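You operate a simulated robot arm through the tools that you are given. There is no shell and no other tool. Be economical: measure what you need, move in short steps, check, and stop when the job is done.

The job below is to be done with a simulated two-armed robot. You get a single attempt, and the scene is never put back.

## Task
One laptop charges slowly: shut both down, switch both chargers off and label its charger FAIL.
Fine: the charger with the red band feeds the silver laptop, the one with the blue band the laptop with the purple sticker; read both screens while they are lit; press the label on top of the charger.

It is judged by the outcome, as a careful person would: the job done as asked, and still so three seconds after it is handed in. It fails if anything else is knocked over, pushed out of place, dropped, spilled or broken.

## Robot
Two 7-joint arms with two-finger grippers on one trunk, hanging from a carriage that runs on a gantry, over the field with the corners [-1.142, 2.154], [-1.142, -0.346], [0.038, -0.346], [0.038, 2.154] (x, y) and turns from -6.842 to 5.166 rad about z. Base frame: it is fixed where the carriage stands at the start and does not move with it; the origin is on the floor, on the carriage's upright axis, x ahead of it, y to its left, z up; the surface under the hand at the start is at about z = 0.9. Units: m, rad, N and s.
The left shoulder is at the start at [0, 0.236, 1.599], the right one opposite. With the tool pointing down near the work surface each hand reaches from about 0.1 to 0.66 m from the robot's upright axis, wherever it stands, measured 20 degrees to its own side. Places, roughly: blue rocker switch [0.9, -0.4, 1]; laptop with the purple sticker (31x22x2 cm) [0.5, -0.8, 0.9]; on key of the laptop with the purple sticker [0.5, -0.9, 0.9]; on key of the silver laptop [0.5, -0.1, 0.9]; red rocker switch [0.9, -0.3, 1]; silver laptop (31x22x2 cm) [0.5, 0, 0.9]; tip with the blue band (6x2x2 cm) [0.6, -1, 0.9]; tip with the red band (6x2x2 cm) [0.6, -0.2, 0.9]; tip with the yellow band (6x2x2 cm) [1, -0.5, 0.9]; yellow rocker switch [0.9, -0.5, 1]. Payload 3.43 kg a hand.
The tool frame of a hand sits at the grasp point between the pads (the TCP): z along the fingers, y along the line on which they close. The tips reach 0.03 m beyond it. Largest opening 0.104 m; the body of the gripper starts 0.057 m behind the TCP.
Orientation is told as [roll, pitch, yaw] about the base's x, y, z axes, in that order, counted from this pose: with the fingers straight down and closing along the base's y, the tool's x points along the base's -x, its y along +y and its z along -z.

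## Interface
- The arms move only by the tool arm_command. It takes "left_deltas", "right_deltas" or both (then of equal length, played together; a hand with none holds still); each is a list of rows, each an object of numbers (a shift or turn left out is 0, a gripper value left out holds the last): "dx", "dy", "dz": the shift along the tool's x, y, z in m; "rx", "ry", "rz": the turn, a rotation vector about the tool's x, y, z in rad; "grip": the finger opening in m, from 0 to 0.104. In form: [{"dx": .., "dy": .., "dz": .., "rx": .., "ry": .., "rz": .., "grip": ..}, ...]. A call has 1 to 8 rows; each row shifts and turns the commanded pose from where the row before left it, along the tool's axes as they then stand. A row lasts 0.2 s, in which the tool goes at most 0.05 m and 0.15 rad; a call with a longer step from one row to the next is refused whole, and so is a gripper value outside its range. A pose out of reach is approached as far as the arm can. The call stops where the force on the tool passes 70 N (or 10 N more than at its start, if that is more) or the arm is blocked; 0.2 s more then pass. Each finger travels about 0.045 m/s and halts on what it meets, pressing with about 41 N; the grip force reading is that of the motor and also rises with nothing between the fingers. The clock runs only during rows and for 0.2 s after the last one: add rows that do not move to give the fingers time. It gives the time, the measured TCP pose, the force on the tool (base axes), the opening and the grip force at its end, in the units of the frame above (readings bear some noise), with the torque about the TCP (base axes, N m) and any sound that the robot's microphone picked up.
- Cameras (640 x 400 px; columns grow to the right, rows downward): "scene" is now at [0.2605, -0.0303, 1.7206]; the picture's right is [-0.48, -0.88, 0.00], its down [-0.76, 0.41, -0.50] and it looks along [0.44, -0.24, -0.87] (base axes); focal length 292 px, centre (320, 200). "left" rides on the left gripper at [0.067, -0.018, -0.09] in its tool frame; the picture's right is [0.25, 0.97, 0.00], its down [-0.73, 0.19, -0.66] and it looks along [-0.64, 0.17, 0.75] (tool axes); focal length 218 px, centre (320, 200). "right" rides on the right gripper at [0.067, 0.018, -0.09] in its tool frame; the picture's right is [-0.25, 0.97, 0.00], its down [-0.73, -0.19, -0.66] and it looks along [-0.63, -0.17, 0.75] (tool axes); focal length 218 px, centre (320, 200). There is no depth. A picture from a camera that has moved, and an enlarged one, comes with that camera's place and axes in the base frame and with its lens.
- camera(camera): a new picture of that camera. The clock stands still meanwhile.
- raise_lower(by): slides the trunk up (or, below 0, down) by that many m; the arms and the scene camera ride with it, the base frame stays. It gives what a move gives, with no picture.
- drive_base(legs): drives the robot by 1 to 6 legs, each [ahead, left, turn to the left] in m, m and rad, along the robot's own axes; the way and the turn of a leg run together, so that a leg with both is an arc; at most 1.5 m and 3.142 rad a leg. The arms and the cameras ride along, it lands a little off, and it stops where it bumps. It keeps to its track: a leg is cut to what the track allows. It gives what a move gives.
- turn_head(pan, tilt): turns the head with the scene camera to pan (to the left, within 1.501 rad either way) and tilt (down, from -0.506 to 1.204), counted from straight ahead of the robot. It gives what a move gives.
- zoom(camera, box): a new picture of the part [left, top, right, bottom] of that camera's present view, enlarged. The clock stands still meanwhile.
- job_done(): hands the job in; it is judged then, once.

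Work in short steps. Places have to be worked out from the pictures, the camera data and where the tool is seen: move nearer, look again, correct. Check each grasp and each placing, and mend what went wrong. You have 120 turns and 92 pictures in all, those below and enlarged ones among them. Open the grippers and draw the arms clear of the work before you hand the job in, unless the task says otherwise; then end with one line.

The tools are called after "Call:" as name(argument=value, ...) on one line, values as JSON. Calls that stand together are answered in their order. arm_command: Moves the arms, as the interface text tells. Its arguments: {"type":"object","properties":{"left_deltas":{"type":"array"},"right_deltas":{"type":"array"}},"required":[]} The other tools are called the same way: raise_lower (by) slides the trunk up or down; drive_base (legs) drives the base; turn_head (pan, tilt) turns the head that bears the scene camera; camera (camera) takes a picture; zoom (camera, box) takes an enlarged picture of a part of a camera's view; job_done () hands the job in.

At the start:

```text
clock: 0.0
left_position: [0.5374, -0.0361, 1.2671]
left_ee_rot: [-0.001, 0.0, 0.0]
left_wrist_force: [0.2, 0.2, 0.0]
left_ft_torque: [-0.04, 0.01, 0.0]
left_grip_width: 0.104
left_grasp_force: 0.0
right_position: [0.3984, -0.4197, 1.2557]
right_ee_rot: [-0.001, -0.002, -0.001]
right_wrist_force: [0.7, 0.4, -1.5]
right_ft_torque: [0.0, -0.01, 0.0]
right_grip_width: 0.1041
right_grasp_force: 0.1
trunk travel left (down, up): [-0.509, 0.131]
robot x, y, heading: [-0.0008, -0.0014, -0.001]
head pan, tilt: [-0.497, 1.047]
```

scene: 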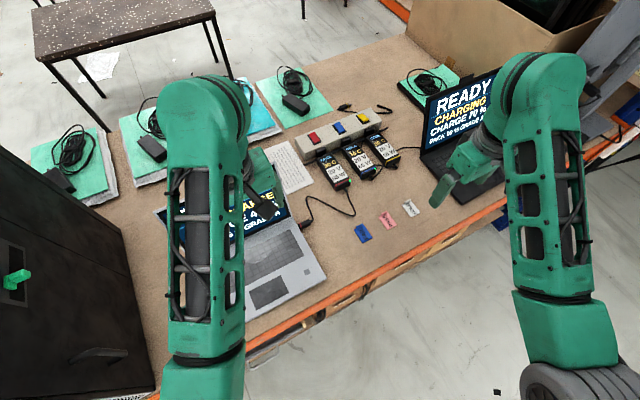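
right: 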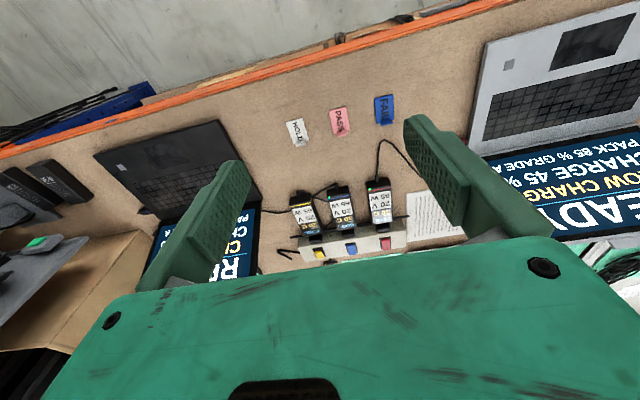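
left: 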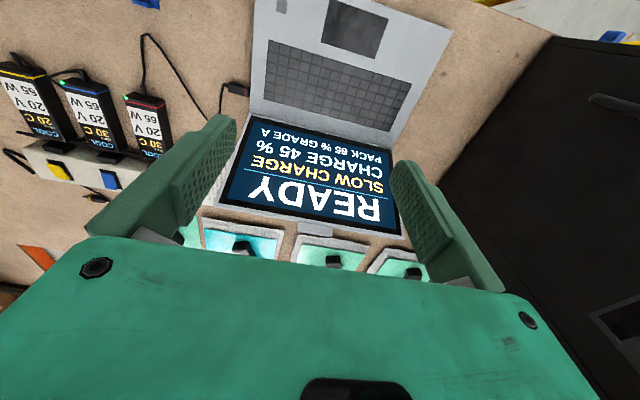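

I'll read both screens and the paper first: silver appears to say SLOW CHARGE; the other needs a closer look.

Call:
zoom(camera="scene", box=[380, 50, 540, 210])

Call:
zoom(camera="scene", box=[240, 90, 440, 250])

Call:
zoom(camera="right", box=[90, 90, 480, 300])

```text
2.50 times, centred on (460, 130) of scene
camera zoom: at [0.2605, -0.0303, 1.7206], right [-0.48, -0.88, 0.0], down [-0.76, 0.41, -0.5], along [0.44, -0.24, -0.87], focal length 730 px, centre (-30, 375)
```

zoom: 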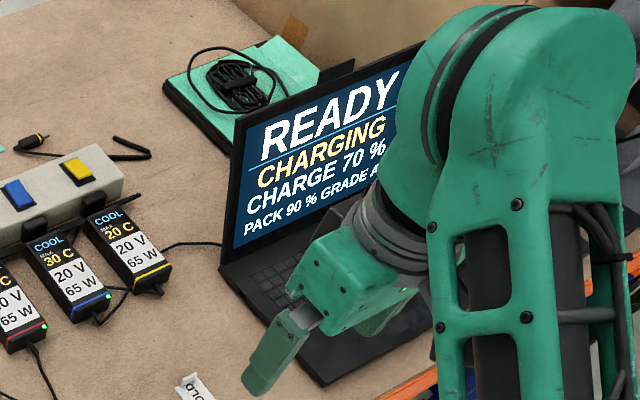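

```text
2.50 times, centred on (340, 170) of scene
camera zoom: at [0.2605, -0.0303, 1.7206], right [-0.48, -0.88, 0.0], down [-0.76, 0.41, -0.5], along [0.44, -0.24, -0.87], focal length 730 px, centre (270, 275)
```

zoom: 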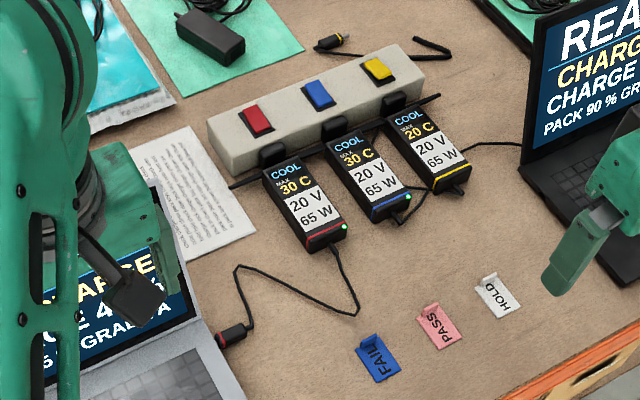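

```text
1.64 times, centred on (285, 195) of right
camera zoom: at [0.3315, -0.4007, 1.3454], right [0.25, 0.97, 0.0], down [0.73, -0.19, 0.66], along [0.64, -0.17, -0.75], focal length 358 px, centre (377, 208)
```

zoom: 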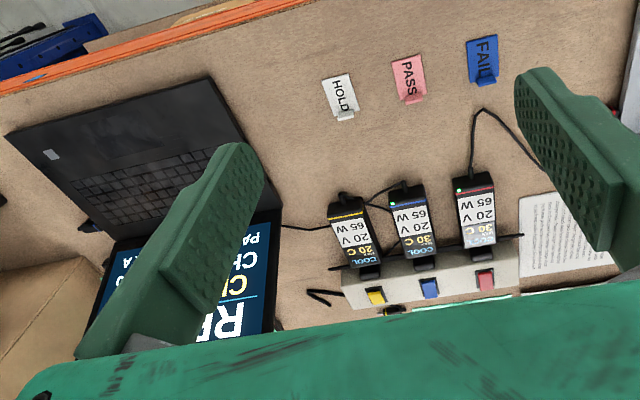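

Silver laptop = SLOW CHARGE (45 %), the other is CHARGING 70 %, so red-band charger gets FAIL. On key of silver looks like the small square at about (0.486, -0.112). I move the left hand back with fingers closed to look at it.

Call:
arm_command(left_deltas=[{"dx": 0.035, "dy": -0.02, "dz": 0.02, "grip": 0}, {"dx": 0.035, "dy": -0.02, "dz": 0.02}, {"dx": 0.035, "dy": -0.02, "dz": 0.02}, {"dx": 0.032, "dy": -0.016, "dz": 0.03}, {"dz": 0.03}, {}, {}])

Call:
camera(camera="left")

```text
clock: 1.6
left_position: [0.399, -0.1129, 1.1472]
left_ee_rot: [0.0, 0.001, 0.001]
left_wrist_force: [0.3, 0.3, -0.1]
left_ft_torque: [0.02, -0.02, 0.0]
left_grip_width: 0.0
left_grasp_force: 35.0
right_position: [0.398, -0.4192, 1.2553]
right_ee_rot: [0.0, 0.0, -0.001]
right_wrist_force: [-0.9, -0.1, 0.1]
right_ft_torque: [0.01, 0.02, -0.01]
right_grip_width: 0.1039
right_grasp_force: 0.0
trunk travel left (down, up): [-0.509, 0.131]
robot x, y, heading: [-0.0009, -0.0008, 0.001]
head pan, tilt: [-0.497, 1.047]
```

```text
85 pictures are left
camera left: at [0.3318, -0.1307, 1.2372], right [-0.25, 0.97, 0.0], down [0.73, 0.19, 0.66], along [0.64, 0.17, -0.75], focal length 218 px, centre (320, 200)
```

left: 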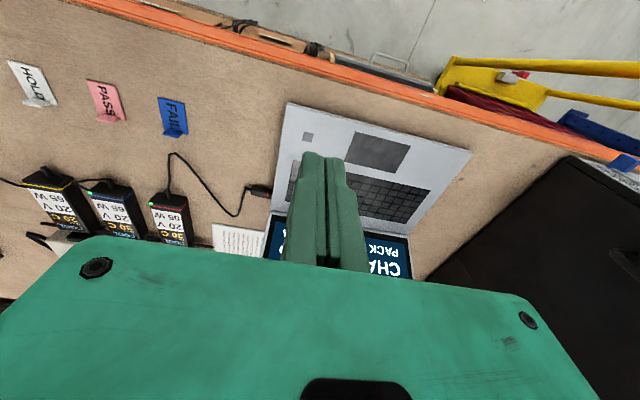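

Call:
zoom(camera="left", box=[250, 90, 410, 190])

```text
4.00 times, centred on (330, 140) of left
camera zoom: at [0.3318, -0.1307, 1.2372], right [-0.25, 0.97, 0.0], down [0.73, 0.19, 0.66], along [0.64, 0.17, -0.75], focal length 873 px, centre (280, 440)
```

zoom: 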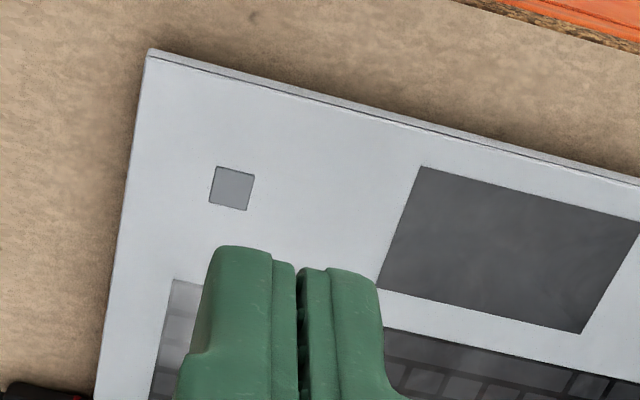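

The key is a slightly raised ~17 mm square at about (0.482, -0.110). I go over it and down to just above.

Call:
arm_command(left_deltas=[{"dx": -0.042, "dy": 0.002, "dz": 0.02}, {"dx": -0.041, "dy": 0.001, "dz": 0.02}, {"dz": 0.04}, {"dz": 0.04}, {"dz": 0.04}, {"dz": 0.015}, {}])

Call:
camera(camera="left")

Call:
camera(camera="right")

```text
clock: 3.2
left_position: [0.4596, -0.0832, 1.028]
left_ee_rot: [0.0, 0.0, 0.001]
left_wrist_force: [0.0, -0.8, -0.3]
left_ft_torque: [0.02, 0.03, -0.01]
left_grip_width: 0.0
left_grasp_force: 34.9
left hand out of reach, approached as far as the arm can: row 4, 5, 6
right_position: [0.3975, -0.4186, 1.2557]
right_ee_rot: [0.001, -0.001, 0.0]
right_wrist_force: [0.4, -0.4, 0.3]
right_ft_torque: [0.01, 0.01, -0.01]
right_grip_width: 0.104
right_grasp_force: 0.0
trunk travel left (down, up): [-0.509, 0.131]
robot x, y, heading: [-0.0002, 0.0003, -0.004]
head pan, tilt: [-0.497, 1.047]
```

```text
83 pictures are left
camera left: at [0.3937, -0.1006, 1.118], right [-0.25, 0.97, 0.0], down [0.73, 0.19, 0.66], along [0.64, 0.17, -0.75], focal length 218 px, centre (320, 200)
```

left: 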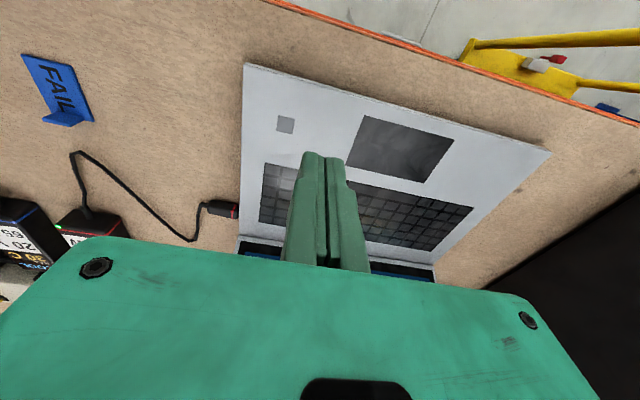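

```text
82 pictures are left
camera right: at [0.3315, -0.4006, 1.3453], right [0.25, 0.97, 0.0], down [0.73, -0.19, 0.66], along [0.64, -0.17, -0.75], focal length 218 px, centre (320, 200)
```

right: 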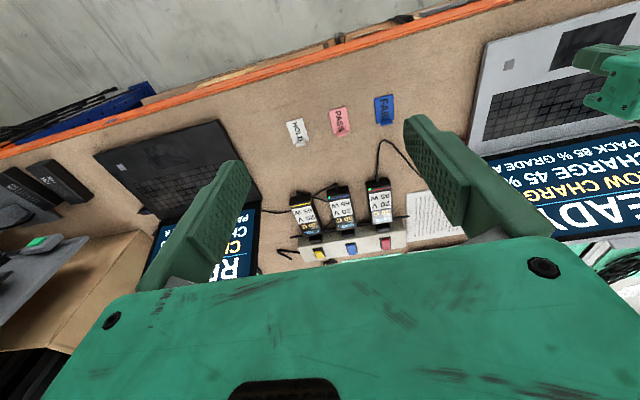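

The arm is at its reach limit. I raise the left hand, then lower the trunk 0.2 m for more reach.

Call:
arm_command(left_deltas=[{"dz": -0.05}, {"dz": -0.05}, {"dz": -0.05}, {"dz": -0.05}, {}])

Call:
raise_lower(by=-0.2)

```text
clock: 4.4
left_position: [0.4594, -0.0819, 1.2276]
left_ee_rot: [0.002, 0.001, 0.0]
left_wrist_force: [0.1, -0.3, 0.4]
left_ft_torque: [0.01, -0.04, -0.03]
left_grip_width: 0.0002
left_grasp_force: 34.3
right_position: [0.398, -0.4197, 1.2545]
right_ee_rot: [0.0, 0.0, -0.001]
right_wrist_force: [-0.2, 0.1, 0.6]
right_ft_torque: [-0.02, -0.02, 0.02]
right_grip_width: 0.104
right_grasp_force: 0.1
trunk travel left (down, up): [-0.509, 0.131]
robot x, y, heading: [0.0012, 0.0031, 0.003]
head pan, tilt: [-0.497, 1.047]
```

```text
clock: 6.6
left_position: [0.461, -0.0838, 1.0293]
left_ee_rot: [0.001, -0.001, 0.001]
left_wrist_force: [-0.1, -0.6, 0.0]
left_ft_torque: [-0.01, -0.02, -0.04]
left_grip_width: 0.0001
left_grasp_force: 34.8
right_position: [0.3984, -0.4187, 1.0558]
right_ee_rot: [0.0, -0.001, 0.0]
right_wrist_force: [0.8, 0.6, -0.7]
right_ft_torque: [-0.01, 0.02, 0.0]
right_grip_width: 0.1039
right_grasp_force: 0.0
trunk travel left (down, up): [-0.309, 0.331]
robot x, y, heading: [0.0005, -0.0013, -0.0]
head pan, tilt: [-0.497, 1.047]
```

Key estimate again gives (0.482, -0.111). Moving above it to z≈0.97.

Call:
arm_command(left_deltas=[{"dx": -0.021, "dy": -0.027}, {"dz": 0.03}, {"dz": 0.03}, {}])

Call:
zoom(camera="left", box=[220, 80, 420, 205])

```text
clock: 7.6
left_position: [0.4821, -0.1101, 0.9657]
left_ee_rot: [0.0, -0.003, 0.0]
left_wrist_force: [-0.5, 0.1, -0.1]
left_ft_torque: [-0.02, -0.02, 0.02]
left_grip_width: 0.0002
left_grasp_force: 34.9
right_position: [0.3979, -0.4192, 1.0546]
right_ee_rot: [-0.002, -0.002, 0.0]
right_wrist_force: [0.4, -0.3, 0.3]
right_ft_torque: [0.02, 0.03, 0.03]
right_grip_width: 0.104
right_grasp_force: 0.1
trunk travel left (down, up): [-0.309, 0.331]
robot x, y, heading: [0.0022, 0.0002, 0.005]
head pan, tilt: [-0.497, 1.047]
```

```text
3.20 times, centred on (320, 142) of left
camera zoom: at [0.4151, -0.1277, 1.0572], right [-0.25, 0.97, 0.0], down [0.73, 0.19, 0.66], along [0.64, 0.17, -0.75], focal length 698 px, centre (320, 384)
```

zoom: 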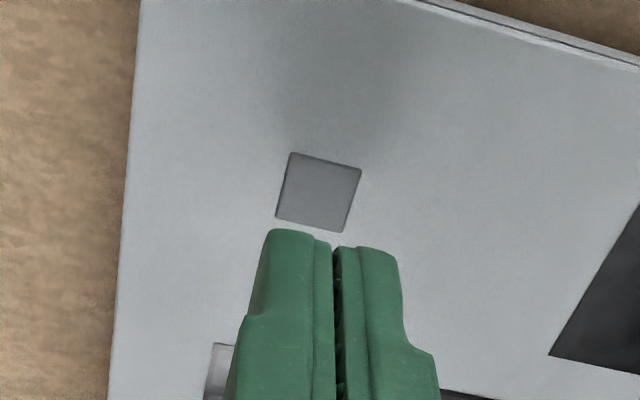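

Right above the key. Pressing down in small steps.

Call:
arm_command(left_deltas=[{"dz": 0.008}, {"dz": 0.006}, {"dz": 0.004}, {"dz": 0.003}, {"dz": 0.003}])

```text
clock: 8.8
left_position: [0.4817, -0.111, 0.944]
left_ee_rot: [0.0, 0.0, 0.0]
left_wrist_force: [0.1, -0.1, -0.3]
left_ft_torque: [-0.01, -0.01, -0.02]
left_grip_width: 0.0001
left_grasp_force: 35.2
right_position: [0.3983, -0.4188, 1.0553]
right_ee_rot: [0.0, -0.002, -0.001]
right_wrist_force: [0.4, 0.5, -0.3]
right_ft_torque: [0.0, 0.0, -0.01]
right_grip_width: 0.1043
right_grasp_force: 0.1
trunk travel left (down, up): [-0.309, 0.331]
robot x, y, heading: [-0.0006, 0.0018, -0.002]
head pan, tilt: [-0.497, 1.047]
```

No contact yet; continuing in 2–3 mm steps.

Call:
arm_command(left_deltas=[{"dz": 0.003}, {"dz": 0.003}, {"dz": 0.002}])

```text
clock: 9.6
left_position: [0.4825, -0.1111, 0.9394]
left_ee_rot: [-0.002, -0.003, 0.001]
left_wrist_force: [-6.6, 3.5, 17.2]
left_ft_torque: [0.09, 0.3, 0.02]
left_grip_width: 0.006
left_grasp_force: 35.0
right_position: [0.3985, -0.4182, 1.0546]
right_ee_rot: [0.0, -0.001, 0.001]
right_wrist_force: [0.3, -0.6, -0.5]
right_ft_torque: [0.02, 0.01, -0.01]
right_grip_width: 0.1041
right_grasp_force: 0.1
trunk travel left (down, up): [-0.309, 0.331]
robot x, y, heading: [0.0007, 0.0013, -0.008]
head pan, tilt: [-0.497, 1.047]
```

Contact with 17 N. I check the screen.

Call:
camera(camera="scene")

```text
80 pictures are left
camera scene: at [0.2603, -0.0299, 1.5209], right [-0.48, -0.88, 0.0], down [-0.76, 0.41, -0.5], along [0.44, -0.24, -0.87], focal length 292 px, centre (320, 200)
```

scene: 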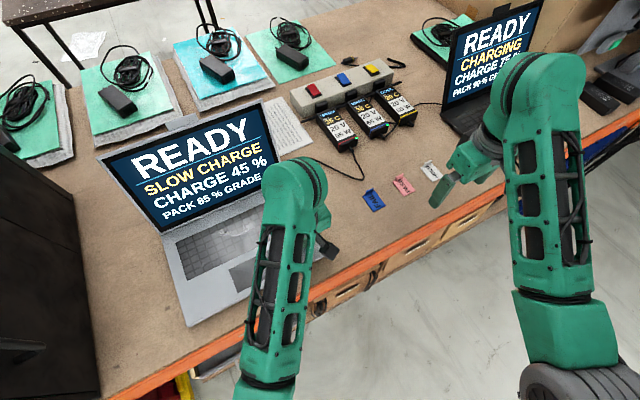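

Still on. I press a touch more and hold for about 1.5 s.

Call:
arm_command(left_deltas=[{"dz": 0.002}, {"dz": 0.002}, {}, {}, {}, {}, {}, {}])

Call:
camera(camera="scene")

```text
clock: 11.4
left_position: [0.4826, -0.1102, 0.939]
left_ee_rot: [-0.008, -0.012, 0.001]
left_wrist_force: [-23.9, 10.7, 55.0]
left_ft_torque: [0.28, 1.07, -0.05]
left_grip_width: 0.0058
left_grasp_force: 35.0
right_position: [0.398, -0.4176, 1.0541]
right_ee_rot: [0.001, 0.001, -0.001]
right_wrist_force: [-0.4, -0.1, -0.8]
right_ft_torque: [-0.03, -0.01, 0.02]
right_grip_width: 0.1033
right_grasp_force: 0.0
trunk travel left (down, up): [-0.309, 0.331]
robot x, y, heading: [0.0022, -0.0, -0.006]
head pan, tilt: [-0.497, 1.047]
heard: click
```

```text
79 pictures are left
camera scene: at [0.2601, -0.0296, 1.5205], right [-0.48, -0.88, 0.0], down [-0.76, 0.41, -0.5], along [0.44, -0.24, -0.87], focal length 292 px, centre (320, 200)
```

scene: 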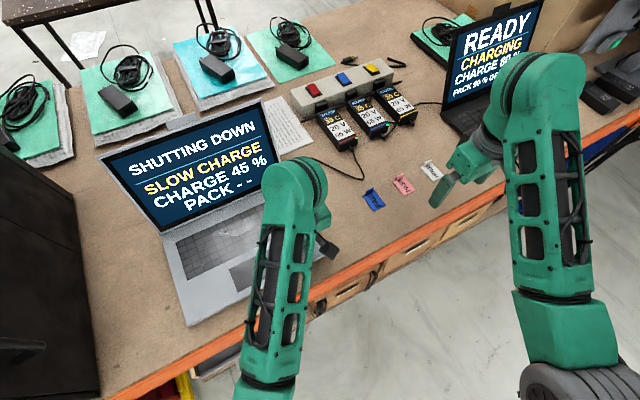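

Click heard, SHUTTING DOWN shown. I lift the left hand off before anything else.

Call:
arm_command(left_deltas=[{"dz": -0.006}, {"dz": -0.03}, {"dz": -0.05}, {"dz": -0.05}, {"dz": -0.05}, {"dx": 0.04}, {"dx": 0.04}, {}], right_deltas=[{}, {"dz": -0.03, "grip": 0}, {"dz": -0.05}, {"dz": -0.02}, {}, {}, {}, {}])

Call:
camera(camera="scene")

```text
clock: 13.2
left_position: [0.4014, -0.109, 1.1174]
left_ee_rot: [0.0, 0.001, 0.0]
left_wrist_force: [0.1, 0.4, 0.1]
left_ft_torque: [0.03, -0.01, 0.01]
left_grip_width: 0.0
left_grasp_force: 35.3
right_position: [0.4415, -0.4403, 1.0907]
right_ee_rot: [-0.002, -0.004, -0.002]
right_wrist_force: [-0.5, 0.1, -0.2]
right_ft_torque: [-0.05, 0.0, 0.01]
right_grip_width: 0.0
right_grasp_force: 35.1
right hand out of reach, approached as far as the arm can: row 2, 3, 4
trunk travel left (down, up): [-0.309, 0.331]
robot x, y, heading: [-0.002, -0.0003, -0.008]
head pan, tilt: [-0.497, 1.047]
```

```text
78 pictures are left
camera scene: at [0.2607, -0.0304, 1.5207], right [-0.48, -0.88, 0.0], down [-0.76, 0.41, -0.5], along [0.44, -0.24, -0.87], focal length 292 px, centre (320, 200)
```

scene: 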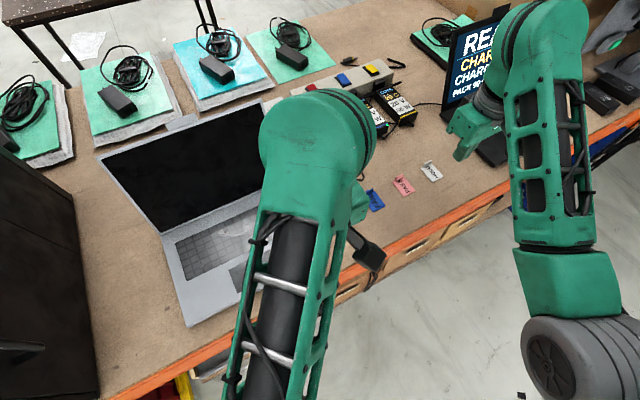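

Silver laptop is off. Now drive to the right limit and turn right so the right hand can reach the other laptop's key at about (0.487, -0.92).

Call:
drive_base(legs=[[0.0, -0.34, 0], [0.03, 0, 0], [0, 0, -0.45]])

Call:
camera(camera="right")

Call:
camera(camera="scene")

```text
clock: 17.1
left_position: [0.3437, -0.611, 1.1194]
left_ee_rot: [-0.001, 0.001, -0.45]
left_wrist_force: [-0.3, 0.0, -0.3]
left_ft_torque: [0.05, -0.03, -0.03]
left_grip_width: 0.0001
left_grasp_force: 34.6
right_position: [0.238, -0.9259, 1.0892]
right_ee_rot: [-0.002, -0.006, -0.451]
right_wrist_force: [-0.1, 0.7, 0.7]
right_ft_torque: [-0.05, 0.02, 0.01]
right_grip_width: 0.0001
right_grasp_force: 34.4
trunk travel left (down, up): [-0.309, 0.331]
robot x, y, heading: [0.0324, -0.3401, -0.448]
head pan, tilt: [-0.497, 1.047]
```

```text
77 pictures are left
camera right: at [0.1843, -0.88, 1.1803], right [0.65, 0.76, 0.0], down [0.57, -0.49, 0.66], along [0.5, -0.43, -0.75], focal length 218 px, centre (320, 200)
```

right: 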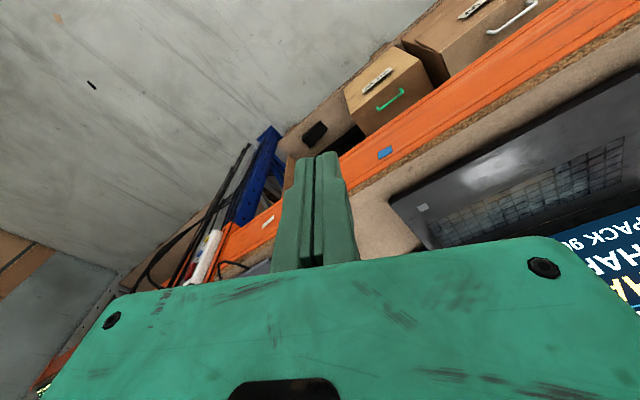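

```text
76 pictures are left
camera scene: at [0.2511, -0.4787, 1.5206], right [-0.81, -0.58, 0.0], down [-0.51, 0.7, -0.5], along [0.29, -0.41, -0.87], focal length 292 px, centre (320, 200)
```

scene: 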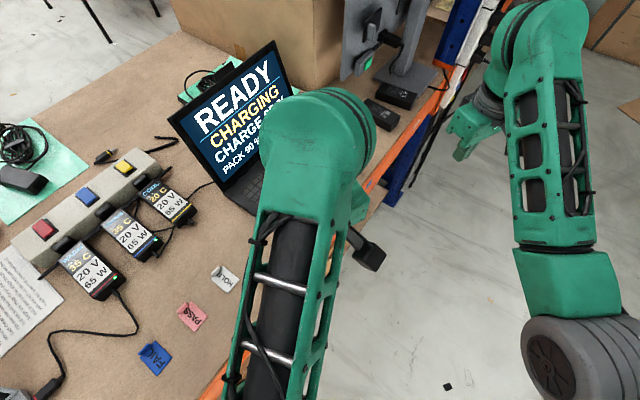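

The key is at about (0.485, -0.915). I move the right hand over it at z≈1.04.

Call:
arm_command(right_deltas=[{"dx": -0.036, "dy": 0.0195, "dz": 0.008}, {"dx": -0.036, "dy": 0.0195, "dz": 0.008}, {"dx": -0.036, "dy": 0.0195, "dz": 0.008}, {"dx": -0.036, "dy": 0.0195, "dz": 0.008}, {"dx": -0.036, "dy": 0.0195, "dz": 0.008}, {"dx": -0.0365, "dy": 0.0195, "dz": 0.008}, {}])

Call:
camera(camera="right")

```text
clock: 18.7
left_position: [0.345, -0.612, 1.1186]
left_ee_rot: [0.002, 0.0, -0.451]
left_wrist_force: [-0.7, -0.1, 0.5]
left_ft_torque: [0.0, -0.02, -0.03]
left_grip_width: 0.0
left_grasp_force: 34.7
right_position: [0.4834, -0.9137, 1.0436]
right_ee_rot: [-0.001, -0.005, -0.451]
right_wrist_force: [-0.8, -0.5, 0.2]
right_ft_torque: [0.0, -0.02, 0.02]
right_grip_width: 0.0
right_grasp_force: 35.3
trunk travel left (down, up): [-0.309, 0.331]
robot x, y, heading: [0.0285, -0.3384, -0.449]
head pan, tilt: [-0.497, 1.047]
```

```text
75 pictures are left
camera right: at [0.43, -0.8688, 1.133], right [0.65, 0.76, 0.0], down [0.57, -0.49, 0.66], along [0.5, -0.43, -0.75], focal length 218 px, centre (320, 200)
```

right: 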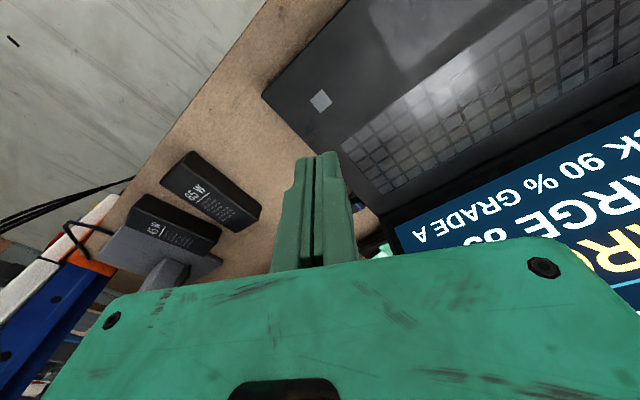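

Reached. Key at (0.481, -0.912); descend to z≈0.945.

Call:
arm_command(right_deltas=[{"dx": 0.003, "dz": 0.04}, {"dz": 0.04}, {"dz": 0.018}, {}])

Call:
zoom(camera="right", box=[220, 80, 420, 205])

```text
clock: 19.7
left_position: [0.3456, -0.6117, 1.119]
left_ee_rot: [-0.001, 0.001, -0.452]
left_wrist_force: [0.4, -0.2, 0.5]
left_ft_torque: [0.01, -0.01, 0.01]
left_grip_width: 0.0002
left_grasp_force: 35.2
right_position: [0.48, -0.9143, 0.9441]
right_ee_rot: [-0.001, -0.004, -0.451]
right_wrist_force: [0.4, 0.7, -0.2]
right_ft_torque: [-0.02, 0.02, 0.0]
right_grip_width: 0.0
right_grasp_force: 34.7
trunk travel left (down, up): [-0.309, 0.331]
robot x, y, heading: [0.033, -0.3368, -0.449]
head pan, tilt: [-0.497, 1.047]
```

```text
3.20 times, centred on (320, 142) of right
camera zoom: at [0.4277, -0.8681, 1.0349], right [0.65, 0.76, 0.0], down [0.57, -0.49, 0.66], along [0.5, -0.43, -0.75], focal length 698 px, centre (320, 384)
```

zoom: 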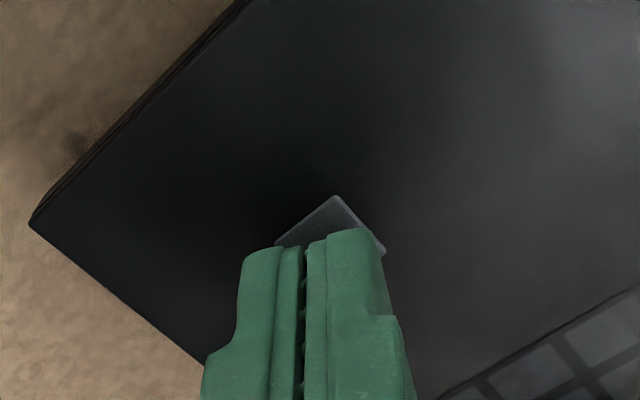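

Over the key. Press and hold.

Call:
arm_command(right_deltas=[{"dx": -0.002, "dz": 0.002}, {"dz": 0.003}, {"dz": 0.002}, {"dz": 0.002}, {"dz": 0.001}, {}, {}, {}])

```text
clock: 21.5
left_position: [0.3443, -0.6121, 1.1189]
left_ee_rot: [-0.001, 0.0, -0.45]
left_wrist_force: [0.3, -0.4, 0.4]
left_ft_torque: [-0.01, -0.01, -0.03]
left_grip_width: 0.0001
left_grasp_force: 34.9
right_position: [0.4839, -0.9152, 0.9389]
right_ee_rot: [-0.001, -0.009, -0.452]
right_wrist_force: [-13.6, 12.9, 41.0]
right_ft_torque: [0.5, 0.67, -0.12]
right_grip_width: 0.0061
right_grasp_force: 35.0
trunk travel left (down, up): [-0.309, 0.331]
robot x, y, heading: [0.0287, -0.3384, -0.45]
head pan, tilt: [-0.497, 1.047]
```

41 N but no click yet; a little more and hold.

Call:
arm_command(right_deltas=[{"dz": 0.001}, {}, {}, {}, {}, {}])

Call:
camera(camera="scene")

```text
clock: 22.9
left_position: [0.3458, -0.6116, 1.1195]
left_ee_rot: [0.001, 0.001, -0.451]
left_wrist_force: [-1.4, 0.6, -0.3]
left_ft_torque: [0.0, -0.02, -0.01]
left_grip_width: 0.0
left_grasp_force: 35.2
right_position: [0.4853, -0.9162, 0.9392]
right_ee_rot: [-0.002, -0.013, -0.449]
right_wrist_force: [-12.2, 14.0, 44.2]
right_ft_torque: [0.51, 0.63, -0.05]
right_grip_width: 0.006
right_grasp_force: 34.7
trunk travel left (down, up): [-0.309, 0.331]
robot x, y, heading: [0.0293, -0.3416, -0.452]
head pan, tilt: [-0.497, 1.047]
```

```text
73 pictures are left
camera scene: at [0.2514, -0.4792, 1.5208], right [-0.81, -0.58, 0.0], down [-0.51, 0.7, -0.5], along [0.29, -0.41, -0.87], focal length 292 px, centre (320, 200)
```

scene: 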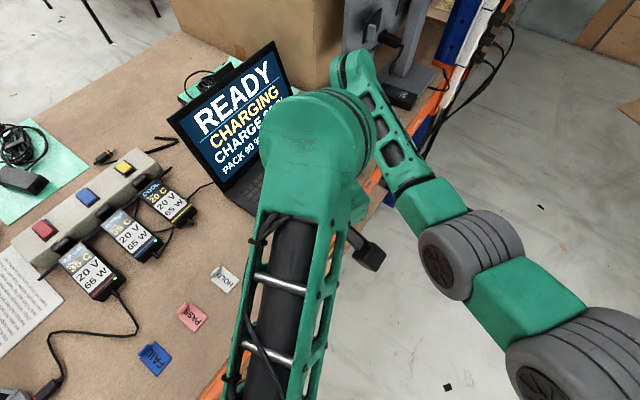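

No reaction; perhaps the fingers bear beside the key. I lift 1 cm and look.

Call:
arm_command(right_deltas=[{"dz": -0.006}, {"dz": -0.02}, {}])

Call:
zoom(camera="right", box=[220, 80, 420, 205])

```text
clock: 23.7
left_position: [0.344, -0.6122, 1.1177]
left_ee_rot: [-0.001, 0.0, -0.45]
left_wrist_force: [0.0, 0.1, -0.5]
left_ft_torque: [-0.02, -0.02, -0.02]
left_grip_width: 0.0
left_grasp_force: 35.1
right_position: [0.4824, -0.9136, 0.9569]
right_ee_rot: [-0.002, 0.0, -0.45]
right_wrist_force: [-0.1, 0.1, 0.4]
right_ft_torque: [-0.03, 0.0, 0.0]
right_grip_width: 0.0
right_grasp_force: 35.0
trunk travel left (down, up): [-0.309, 0.331]
robot x, y, heading: [0.029, -0.3378, -0.45]
head pan, tilt: [-0.497, 1.047]
```

```text
3.20 times, centred on (320, 142) of right
camera zoom: at [0.4291, -0.8683, 1.0482], right [0.65, 0.76, 0.0], down [0.57, -0.49, 0.66], along [0.5, -0.43, -0.75], focal length 698 px, centre (320, 384)
```

zoom: 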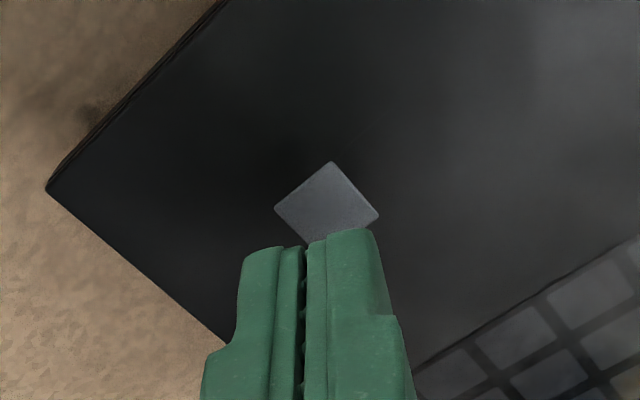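

Position is right on the key (0.483, -0.913); the silver one clicked at ~55 N, so press harder here.

Call:
arm_command(right_deltas=[{"dz": 0.01}, {"dz": 0.005}, {"dz": 0.003}, {"dz": 0.002}, {"dz": 0.002}, {"dz": 0.001}, {}, {}])

```text
clock: 25.5
left_position: [0.3447, -0.6125, 1.1193]
left_ee_rot: [-0.002, -0.001, -0.45]
left_wrist_force: [0.6, -0.1, -0.3]
left_ft_torque: [0.03, 0.06, 0.02]
left_grip_width: 0.0
left_grasp_force: 34.8
right_position: [0.4827, -0.9155, 0.9386]
right_ee_rot: [-0.001, -0.007, -0.45]
right_wrist_force: [-7.0, 5.0, 19.9]
right_ft_torque: [0.23, 0.33, -0.07]
right_grip_width: 0.0062
right_grasp_force: 34.6
trunk travel left (down, up): [-0.309, 0.331]
robot x, y, heading: [0.0283, -0.3391, -0.454]
head pan, tilt: [-0.497, 1.047]
```

Call:
arm_command(right_deltas=[{"dz": 0.002}, {"dz": 0.002}, {"dz": 0.001}, {}, {}, {}, {}, {}])

```text
clock: 27.3
left_position: [0.3448, -0.6129, 1.1195]
left_ee_rot: [-0.001, -0.001, -0.449]
left_wrist_force: [0.4, -0.9, 0.6]
left_ft_torque: [0.0, 0.05, 0.0]
left_grip_width: 0.0
left_grasp_force: 34.5
right_position: [0.4851, -0.9176, 0.9394]
right_ee_rot: [-0.003, -0.016, -0.451]
right_wrist_force: [-17.5, 16.5, 51.8]
right_ft_torque: [0.61, 0.84, -0.03]
right_grip_width: 0.0059
right_grasp_force: 34.6
trunk travel left (down, up): [-0.309, 0.331]
robot x, y, heading: [0.0284, -0.3385, -0.449]
head pan, tilt: [-0.497, 1.047]
```

Still no click, likely the flat closed fingertips rest around the key. I lift and tilt the hand 0.36 rad so only the lower finger edge bears on the key.

Call:
arm_command(right_deltas=[{"dz": -0.009}, {"dz": -0.02}, {"ry": -0.12}, {"ry": -0.12}, {"ry": -0.12}, {}])

Call:
zoom(camera="right", box=[220, 80, 420, 205])

```text
clock: 28.7
left_position: [0.3442, -0.6125, 1.1186]
left_ee_rot: [-0.001, -0.002, -0.45]
left_wrist_force: [0.3, 0.6, 0.0]
left_ft_torque: [-0.01, -0.01, -0.03]
left_grip_width: 0.0
left_grasp_force: 34.4
right_position: [0.4828, -0.9156, 0.9605]
right_ee_rot: [-0.002, -0.365, -0.45]
right_wrist_force: [0.8, -0.1, -0.4]
right_ft_torque: [0.0, 0.02, 0.02]
right_grip_width: 0.0
right_grasp_force: 34.8
trunk travel left (down, up): [-0.309, 0.331]
robot x, y, heading: [0.0318, -0.341, -0.449]
head pan, tilt: [-0.497, 1.047]
```

```text
3.20 times, centred on (320, 142) of right
camera zoom: at [0.4055, -0.8572, 1.0219], right [0.63, 0.77, 0.09], down [0.32, -0.36, 0.87], along [0.7, -0.53, -0.48], focal length 698 px, centre (320, 384)
```

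zoom: 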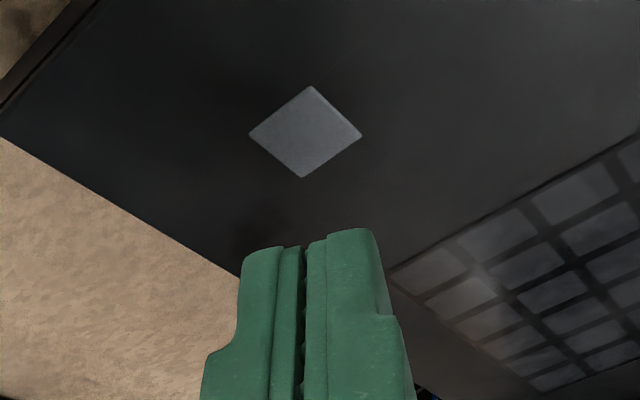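

Edge is above the key; now lower vertically (tool-tilted components) in small steps.

Call:
arm_command(right_deltas=[{"dx": 0.0017, "dz": 0.01}, {"dx": 0.0018, "dz": 0.0047}, {"dx": 0.0007, "dz": 0.0019}, {"dx": 0.0007, "dz": 0.0019}, {"dx": 0.0007, "dz": 0.0019}, {}])

```text
clock: 30.1
left_position: [0.3434, -0.6119, 1.1191]
left_ee_rot: [0.0, 0.001, -0.45]
left_wrist_force: [0.3, 0.2, -0.1]
left_ft_torque: [0.0, 0.03, 0.01]
left_grip_width: 0.0
left_grasp_force: 34.6
right_position: [0.484, -0.9153, 0.941]
right_ee_rot: [-0.001, -0.367, -0.449]
right_wrist_force: [-2.5, 3.8, 10.8]
right_ft_torque: [0.07, 0.11, -0.02]
right_grip_width: 0.0064
right_grasp_force: 34.7
trunk travel left (down, up): [-0.309, 0.331]
robot x, y, heading: [0.0263, -0.338, -0.454]
head pan, tilt: [-0.497, 1.047]
```

Call:
arm_command(right_deltas=[{"dx": 0.0007, "dz": 0.0019}, {"dx": 0.0004, "dz": 0.0009}, {"dx": 0.0004, "dz": 0.0009}, {}, {}, {}, {}])

Call:
camera(camera="scene")

```text
clock: 31.7
left_position: [0.345, -0.6122, 1.1177]
left_ee_rot: [-0.001, -0.002, -0.449]
left_wrist_force: [-0.4, -0.1, -0.2]
left_ft_torque: [0.01, -0.01, 0.0]
left_grip_width: 0.0
left_grasp_force: 34.4
right_position: [0.4855, -0.9174, 0.9412]
right_ee_rot: [-0.003, -0.372, -0.449]
right_wrist_force: [-11.2, 12.1, 37.8]
right_ft_torque: [0.35, 0.35, 0.08]
right_grip_width: 0.0057
right_grasp_force: 34.5
trunk travel left (down, up): [-0.309, 0.331]
robot x, y, heading: [0.0283, -0.3374, -0.45]
head pan, tilt: [-0.497, 1.047]
```

```text
70 pictures are left
camera scene: at [0.2514, -0.4791, 1.5208], right [-0.81, -0.58, 0.0], down [-0.51, 0.7, -0.5], along [0.29, -0.41, -0.87], focal length 292 px, centre (320, 200)
```

scene: 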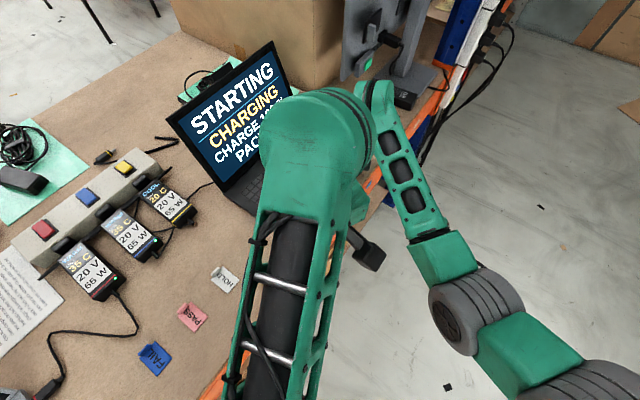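

The screen says STARTING: an earlier press evidently shut it down and this one restarted it. I lift off and wait until it's ready.

Call:
arm_command(right_deltas=[{"dx": -0.0018, "dz": -0.0047}, {"dx": -0.0054, "dz": -0.014}, {}, {}, {}, {}, {}])

Call:
zoom(camera="scene", box=[150, 40, 310, 140])

```text
clock: 33.3
left_position: [0.3453, -0.6122, 1.12]
left_ee_rot: [-0.001, -0.001, -0.451]
left_wrist_force: [0.2, 0.2, 0.6]
left_ft_torque: [-0.04, -0.02, 0.02]
left_grip_width: 0.0
left_grasp_force: 34.5
right_position: [0.4841, -0.9151, 0.9562]
right_ee_rot: [-0.002, -0.362, -0.446]
right_wrist_force: [-0.7, 0.4, -0.6]
right_ft_torque: [-0.01, -0.04, 0.01]
right_grip_width: 0.0001
right_grasp_force: 35.0
trunk travel left (down, up): [-0.309, 0.331]
robot x, y, heading: [0.0301, -0.3366, -0.45]
head pan, tilt: [-0.497, 1.047]
```

```text
4.00 times, centred on (230, 90) of scene
camera zoom: at [0.2512, -0.4786, 1.5206], right [-0.81, -0.58, 0.0], down [-0.51, 0.7, -0.5], along [0.29, -0.41, -0.87], focal length 1169 px, centre (680, 640)
```

zoom: 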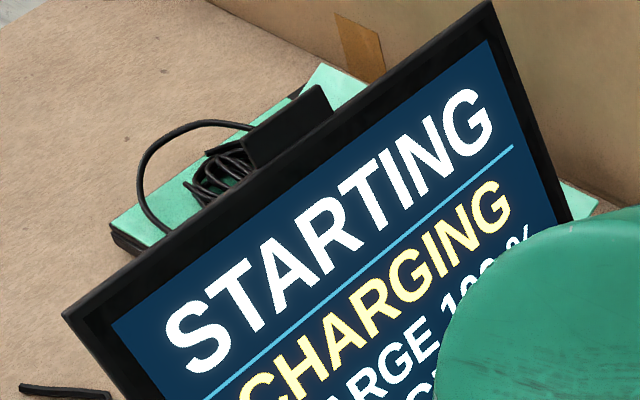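

Wait about 3 s more, then look again.

Call:
arm_command(right_deltas=[{}, {}, {}, {}, {}, {}, {}, {}])

Call:
arm_command(right_deltas=[{}, {}, {}, {}, {}, {}, {}, {}])

Call:
zoom(camera="scene", box=[150, 40, 310, 140])

```text
clock: 35.1
left_position: [0.3435, -0.6121, 1.1188]
left_ee_rot: [0.0, 0.0, -0.45]
left_wrist_force: [0.7, -0.6, 0.1]
left_ft_torque: [0.02, 0.02, -0.01]
left_grip_width: 0.0
left_grasp_force: 34.5
right_position: [0.4839, -0.9154, 0.9554]
right_ee_rot: [-0.002, -0.363, -0.448]
right_wrist_force: [0.3, 0.1, -0.6]
right_ft_torque: [0.01, -0.01, 0.0]
right_grip_width: 0.0001
right_grasp_force: 34.2
trunk travel left (down, up): [-0.309, 0.331]
robot x, y, heading: [0.0327, -0.3409, -0.453]
head pan, tilt: [-0.497, 1.047]
```

```text
clock: 36.9
left_position: [0.3447, -0.612, 1.1185]
left_ee_rot: [-0.002, 0.0, -0.45]
left_wrist_force: [-0.8, -0.3, 0.9]
left_ft_torque: [0.03, -0.01, 0.0]
left_grip_width: 0.0004
left_grasp_force: 34.5
right_position: [0.4843, -0.9149, 0.9555]
right_ee_rot: [-0.003, -0.363, -0.447]
right_wrist_force: [-0.1, 0.3, -0.5]
right_ft_torque: [-0.01, 0.02, 0.0]
right_grip_width: 0.0
right_grasp_force: 34.0
trunk travel left (down, up): [-0.309, 0.331]
robot x, y, heading: [0.0286, -0.3428, -0.454]
head pan, tilt: [-0.497, 1.047]
```

```text
4.00 times, centred on (230, 90) of scene
camera zoom: at [0.2512, -0.4786, 1.5206], right [-0.81, -0.58, 0.0], down [-0.51, 0.7, -0.5], along [0.29, -0.41, -0.87], focal length 1169 px, centre (680, 640)
```

zoom: 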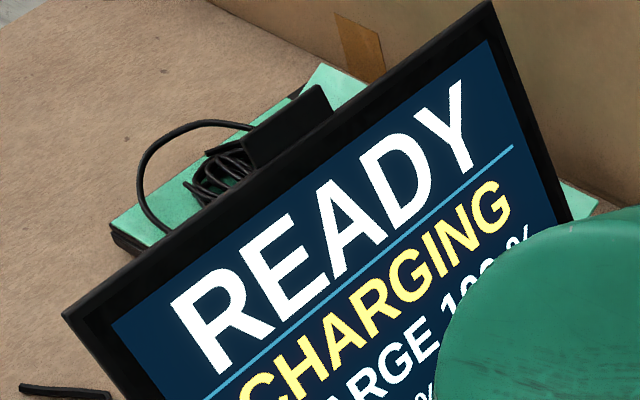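

READY again. One tilted press, then look immediately.

Call:
arm_command(right_deltas=[{"dx": 0.0036, "dz": 0.0093}, {"dx": 0.0018, "dz": 0.0047}, {"dx": 0.0014, "dz": 0.0037}, {}])

Call:
zoom(camera="scene", box=[150, 40, 310, 140])

```text
clock: 37.9
left_position: [0.3438, -0.6115, 1.1182]
left_ee_rot: [-0.001, -0.001, -0.452]
left_wrist_force: [0.4, -0.5, 0.2]
left_ft_torque: [0.03, 0.01, 0.01]
left_grip_width: 0.0001
left_grasp_force: 34.9
right_position: [0.4857, -0.9172, 0.9411]
right_ee_rot: [-0.001, -0.373, -0.447]
right_wrist_force: [-8.6, 7.5, 24.6]
right_ft_torque: [0.19, 0.23, 0.0]
right_grip_width: 0.006
right_grasp_force: 34.7
trunk travel left (down, up): [-0.309, 0.331]
robot x, y, heading: [0.0339, -0.3387, -0.448]
head pan, tilt: [-0.497, 1.047]
```

```text
4.00 times, centred on (230, 90) of scene
camera zoom: at [0.2511, -0.479, 1.521], right [-0.81, -0.58, 0.0], down [-0.51, 0.7, -0.5], along [0.29, -0.41, -0.87], focal length 1169 px, centre (680, 640)
```

zoom: 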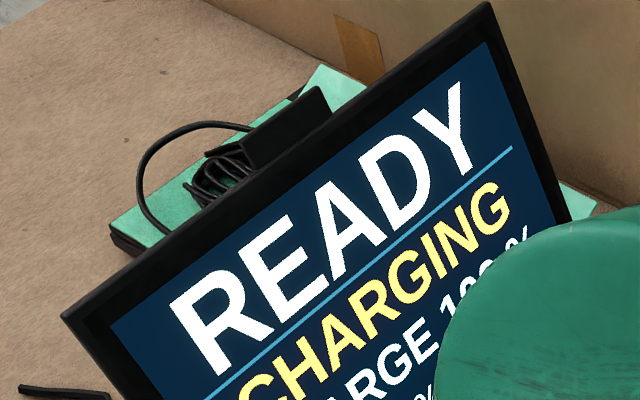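

Not yet. Hold 1.2 s more and look.

Call:
arm_command(right_deltas=[{"dx": 0.0004, "dz": 0.0009}, {}, {}, {}])

Call:
zoom(camera="scene", box=[150, 40, 310, 140])

```text
clock: 38.9
left_position: [0.3442, -0.6114, 1.1196]
left_ee_rot: [0.001, 0.0, -0.45]
left_wrist_force: [0.7, 0.4, 0.4]
left_ft_torque: [-0.02, 0.02, 0.0]
left_grip_width: 0.0
left_grasp_force: 34.6
right_position: [0.4864, -0.9171, 0.9416]
right_ee_rot: [-0.005, -0.372, -0.449]
right_wrist_force: [-11.2, 10.3, 36.6]
right_ft_torque: [0.31, 0.35, -0.02]
right_grip_width: 0.0061
right_grasp_force: 33.9
trunk travel left (down, up): [-0.309, 0.331]
robot x, y, heading: [0.0311, -0.3438, -0.447]
head pan, tilt: [-0.497, 1.047]
```

```text
4.00 times, centred on (230, 90) of scene
camera zoom: at [0.2513, -0.4791, 1.5208], right [-0.81, -0.58, 0.0], down [-0.51, 0.7, -0.5], along [0.29, -0.41, -0.87], focal length 1169 px, centre (680, 640)
```

zoom: 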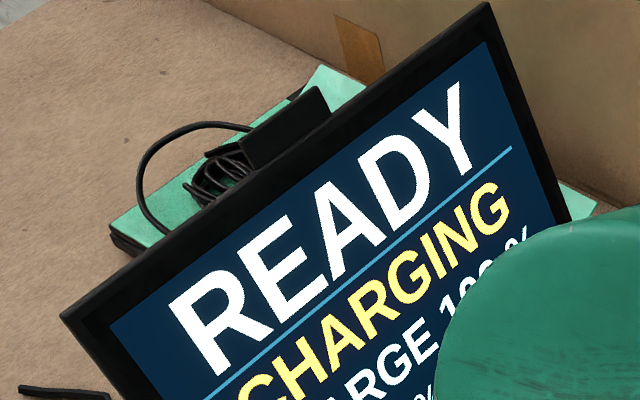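

Call:
arm_command(right_deltas=[{}, {}, {}, {}])

Call:
zoom(camera="scene", box=[150, 40, 310, 140])

```text
clock: 39.9
left_position: [0.3451, -0.6121, 1.1198]
left_ee_rot: [0.0, 0.0, -0.45]
left_wrist_force: [-0.6, 0.6, 0.4]
left_ft_torque: [-0.03, 0.03, 0.0]
left_grip_width: 0.0
left_grasp_force: 35.2
right_position: [0.4863, -0.9164, 0.9412]
right_ee_rot: [-0.003, -0.373, -0.449]
right_wrist_force: [-10.9, 11.0, 36.6]
right_ft_torque: [0.29, 0.36, 0.1]
right_grip_width: 0.006
right_grasp_force: 34.5
trunk travel left (down, up): [-0.309, 0.331]
robot x, y, heading: [0.0281, -0.338, -0.451]
head pan, tilt: [-0.497, 1.047]
```

```text
4.00 times, centred on (230, 90) of scene
camera zoom: at [0.2513, -0.4792, 1.5208], right [-0.81, -0.58, 0.0], down [-0.51, 0.7, -0.5], along [0.29, -0.41, -0.87], focal length 1169 px, centre (680, 640)
```

zoom: 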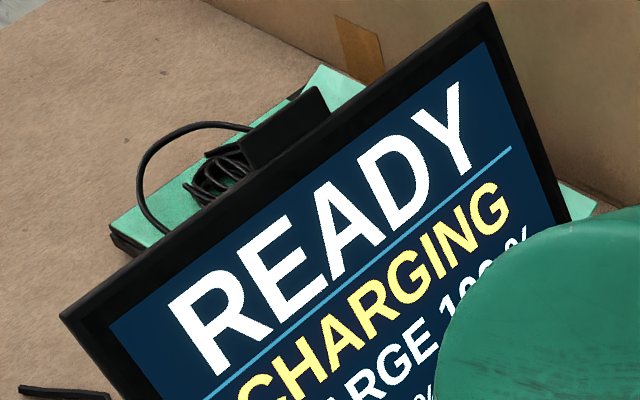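

No reaction at 37 N held. Press harder progressively.

Call:
arm_command(right_deltas=[{"dx": 0.0007, "dz": 0.0019}, {}, {"dx": 0.0004, "dz": 0.0009}, {}, {}])

Call:
zoom(camera="scene", box=[150, 40, 310, 140])

```text
clock: 41.1
left_position: [0.3445, -0.6124, 1.1188]
left_ee_rot: [0.0, 0.0, -0.449]
left_wrist_force: [-0.1, -0.4, -0.2]
left_ft_torque: [0.0, 0.0, -0.01]
left_grip_width: 0.0001
left_grasp_force: 34.4
right_position: [0.4878, -0.9181, 0.9406]
right_ee_rot: [-0.002, -0.377, -0.449]
right_wrist_force: [-14.1, 12.6, 43.2]
right_ft_torque: [0.32, 0.4, 0.05]
right_grip_width: 0.006
right_grasp_force: 34.8
trunk travel left (down, up): [-0.309, 0.331]
robot x, y, heading: [0.0307, -0.3395, -0.449]
head pan, tilt: [-0.497, 1.047]
heard: click
```

```text
4.00 times, centred on (230, 90) of scene
camera zoom: at [0.2513, -0.4793, 1.5209], right [-0.81, -0.58, 0.0], down [-0.51, 0.7, -0.5], along [0.29, -0.41, -0.87], focal length 1169 px, centre (680, 640)
```

zoom: 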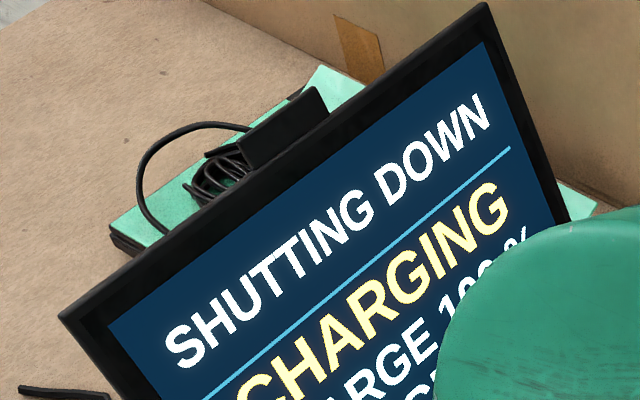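

SHUTTING DOWN with a click. Lift straight off now and untilt.

Call:
arm_command(right_deltas=[{"dx": -0.0029, "dz": -0.0075}, {"dx": -0.0107, "dz": -0.028}, {"dx": -0.0179, "dz": -0.0467}, {"ry": 0.12}, {"ry": 0.12}, {"ry": 0.13, "dz": -0.03}, {"dz": -0.03}, {}])

Call:
camera(camera="scene")

```text
clock: 42.9
left_position: [0.3439, -0.6112, 1.1189]
left_ee_rot: [0.002, 0.0, -0.451]
left_wrist_force: [-0.6, 0.1, -0.6]
left_ft_torque: [-0.01, -0.02, -0.01]
left_grip_width: 0.0
left_grasp_force: 34.8
right_position: [0.4807, -0.9138, 1.0794]
right_ee_rot: [-0.002, 0.006, -0.451]
right_wrist_force: [-0.3, 0.0, -0.1]
right_ft_torque: [-0.01, 0.0, -0.02]
right_grip_width: 0.0
right_grasp_force: 35.1
trunk travel left (down, up): [-0.309, 0.331]
robot x, y, heading: [0.0302, -0.3402, -0.451]
head pan, tilt: [-0.497, 1.047]
```

```text
63 pictures are left
camera scene: at [0.2512, -0.4786, 1.5206], right [-0.81, -0.58, 0.0], down [-0.51, 0.7, -0.5], along [0.29, -0.41, -0.87], focal length 292 px, centre (320, 200)
```

scene: 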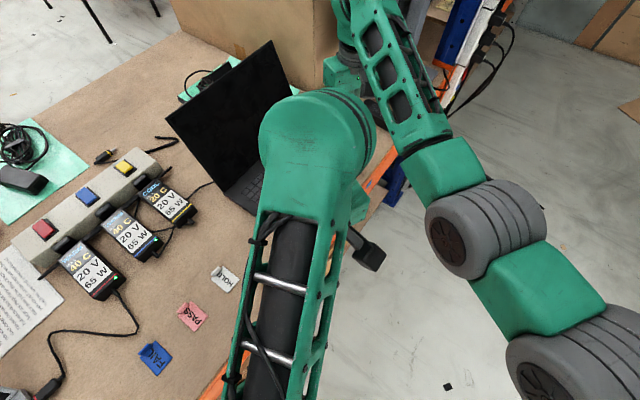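

Both laptops are off. The chargers' readings changed; I zoom on them.

Call:
zoom(camera="scene", box=[0, 140, 240, 290])

```text
2.67 times, centred on (120, 215) of scene
camera zoom: at [0.2512, -0.4786, 1.5206], right [-0.81, -0.58, 0.0], down [-0.51, 0.7, -0.5], along [0.29, -0.41, -0.87], focal length 779 px, centre (853, 160)
```

zoom: 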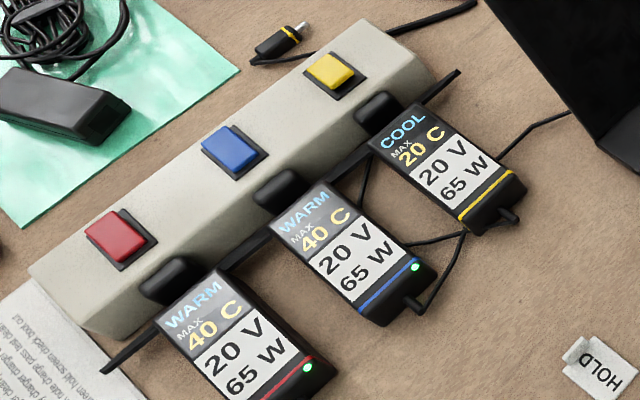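

Both chargers are heating, so on to the rockers (red ≈(0.871,-0.345), blue ≈(0.868,-0.443), z≈0.96). I first retract the right hand and raise both, before turning.

Call:
arm_command(right_deltas=[{"dz": -0.04}, {"dz": -0.04}, {"dx": 0.04, "dz": -0.02}, {"dx": 0.04}, {"dx": 0.04}, {"dx": 0.04}, {"dx": 0.04}, {}], left_deltas=[{"dz": -0.03}, {"dz": -0.03}, {"dz": -0.03}, {"dz": -0.03}, {"dz": -0.03}, {}, {}, {}])

```text
clock: 44.7
left_position: [0.3595, -0.6481, 1.1991]
left_ee_rot: [-0.009, -0.006, -0.45]
left_wrist_force: [0.0, 0.5, 0.4]
left_ft_torque: [-0.03, 0.0, 0.03]
left_grip_width: 0.0
left_grasp_force: 35.0
left hand out of reach, approached as far as the arm can: row 2, 3, 4, 5
right_position: [0.3608, -0.8658, 1.1699]
right_ee_rot: [-0.001, 0.007, -0.45]
right_wrist_force: [-0.6, 0.4, 0.4]
right_ft_torque: [0.02, 0.0, 0.04]
right_grip_width: 0.0
right_grasp_force: 34.3
right hand out of reach, approached as far as the arm can: row 6, 7
trunk travel left (down, up): [-0.309, 0.331]
robot x, y, heading: [0.0296, -0.3436, -0.45]
head pan, tilt: [-0.497, 1.047]
```

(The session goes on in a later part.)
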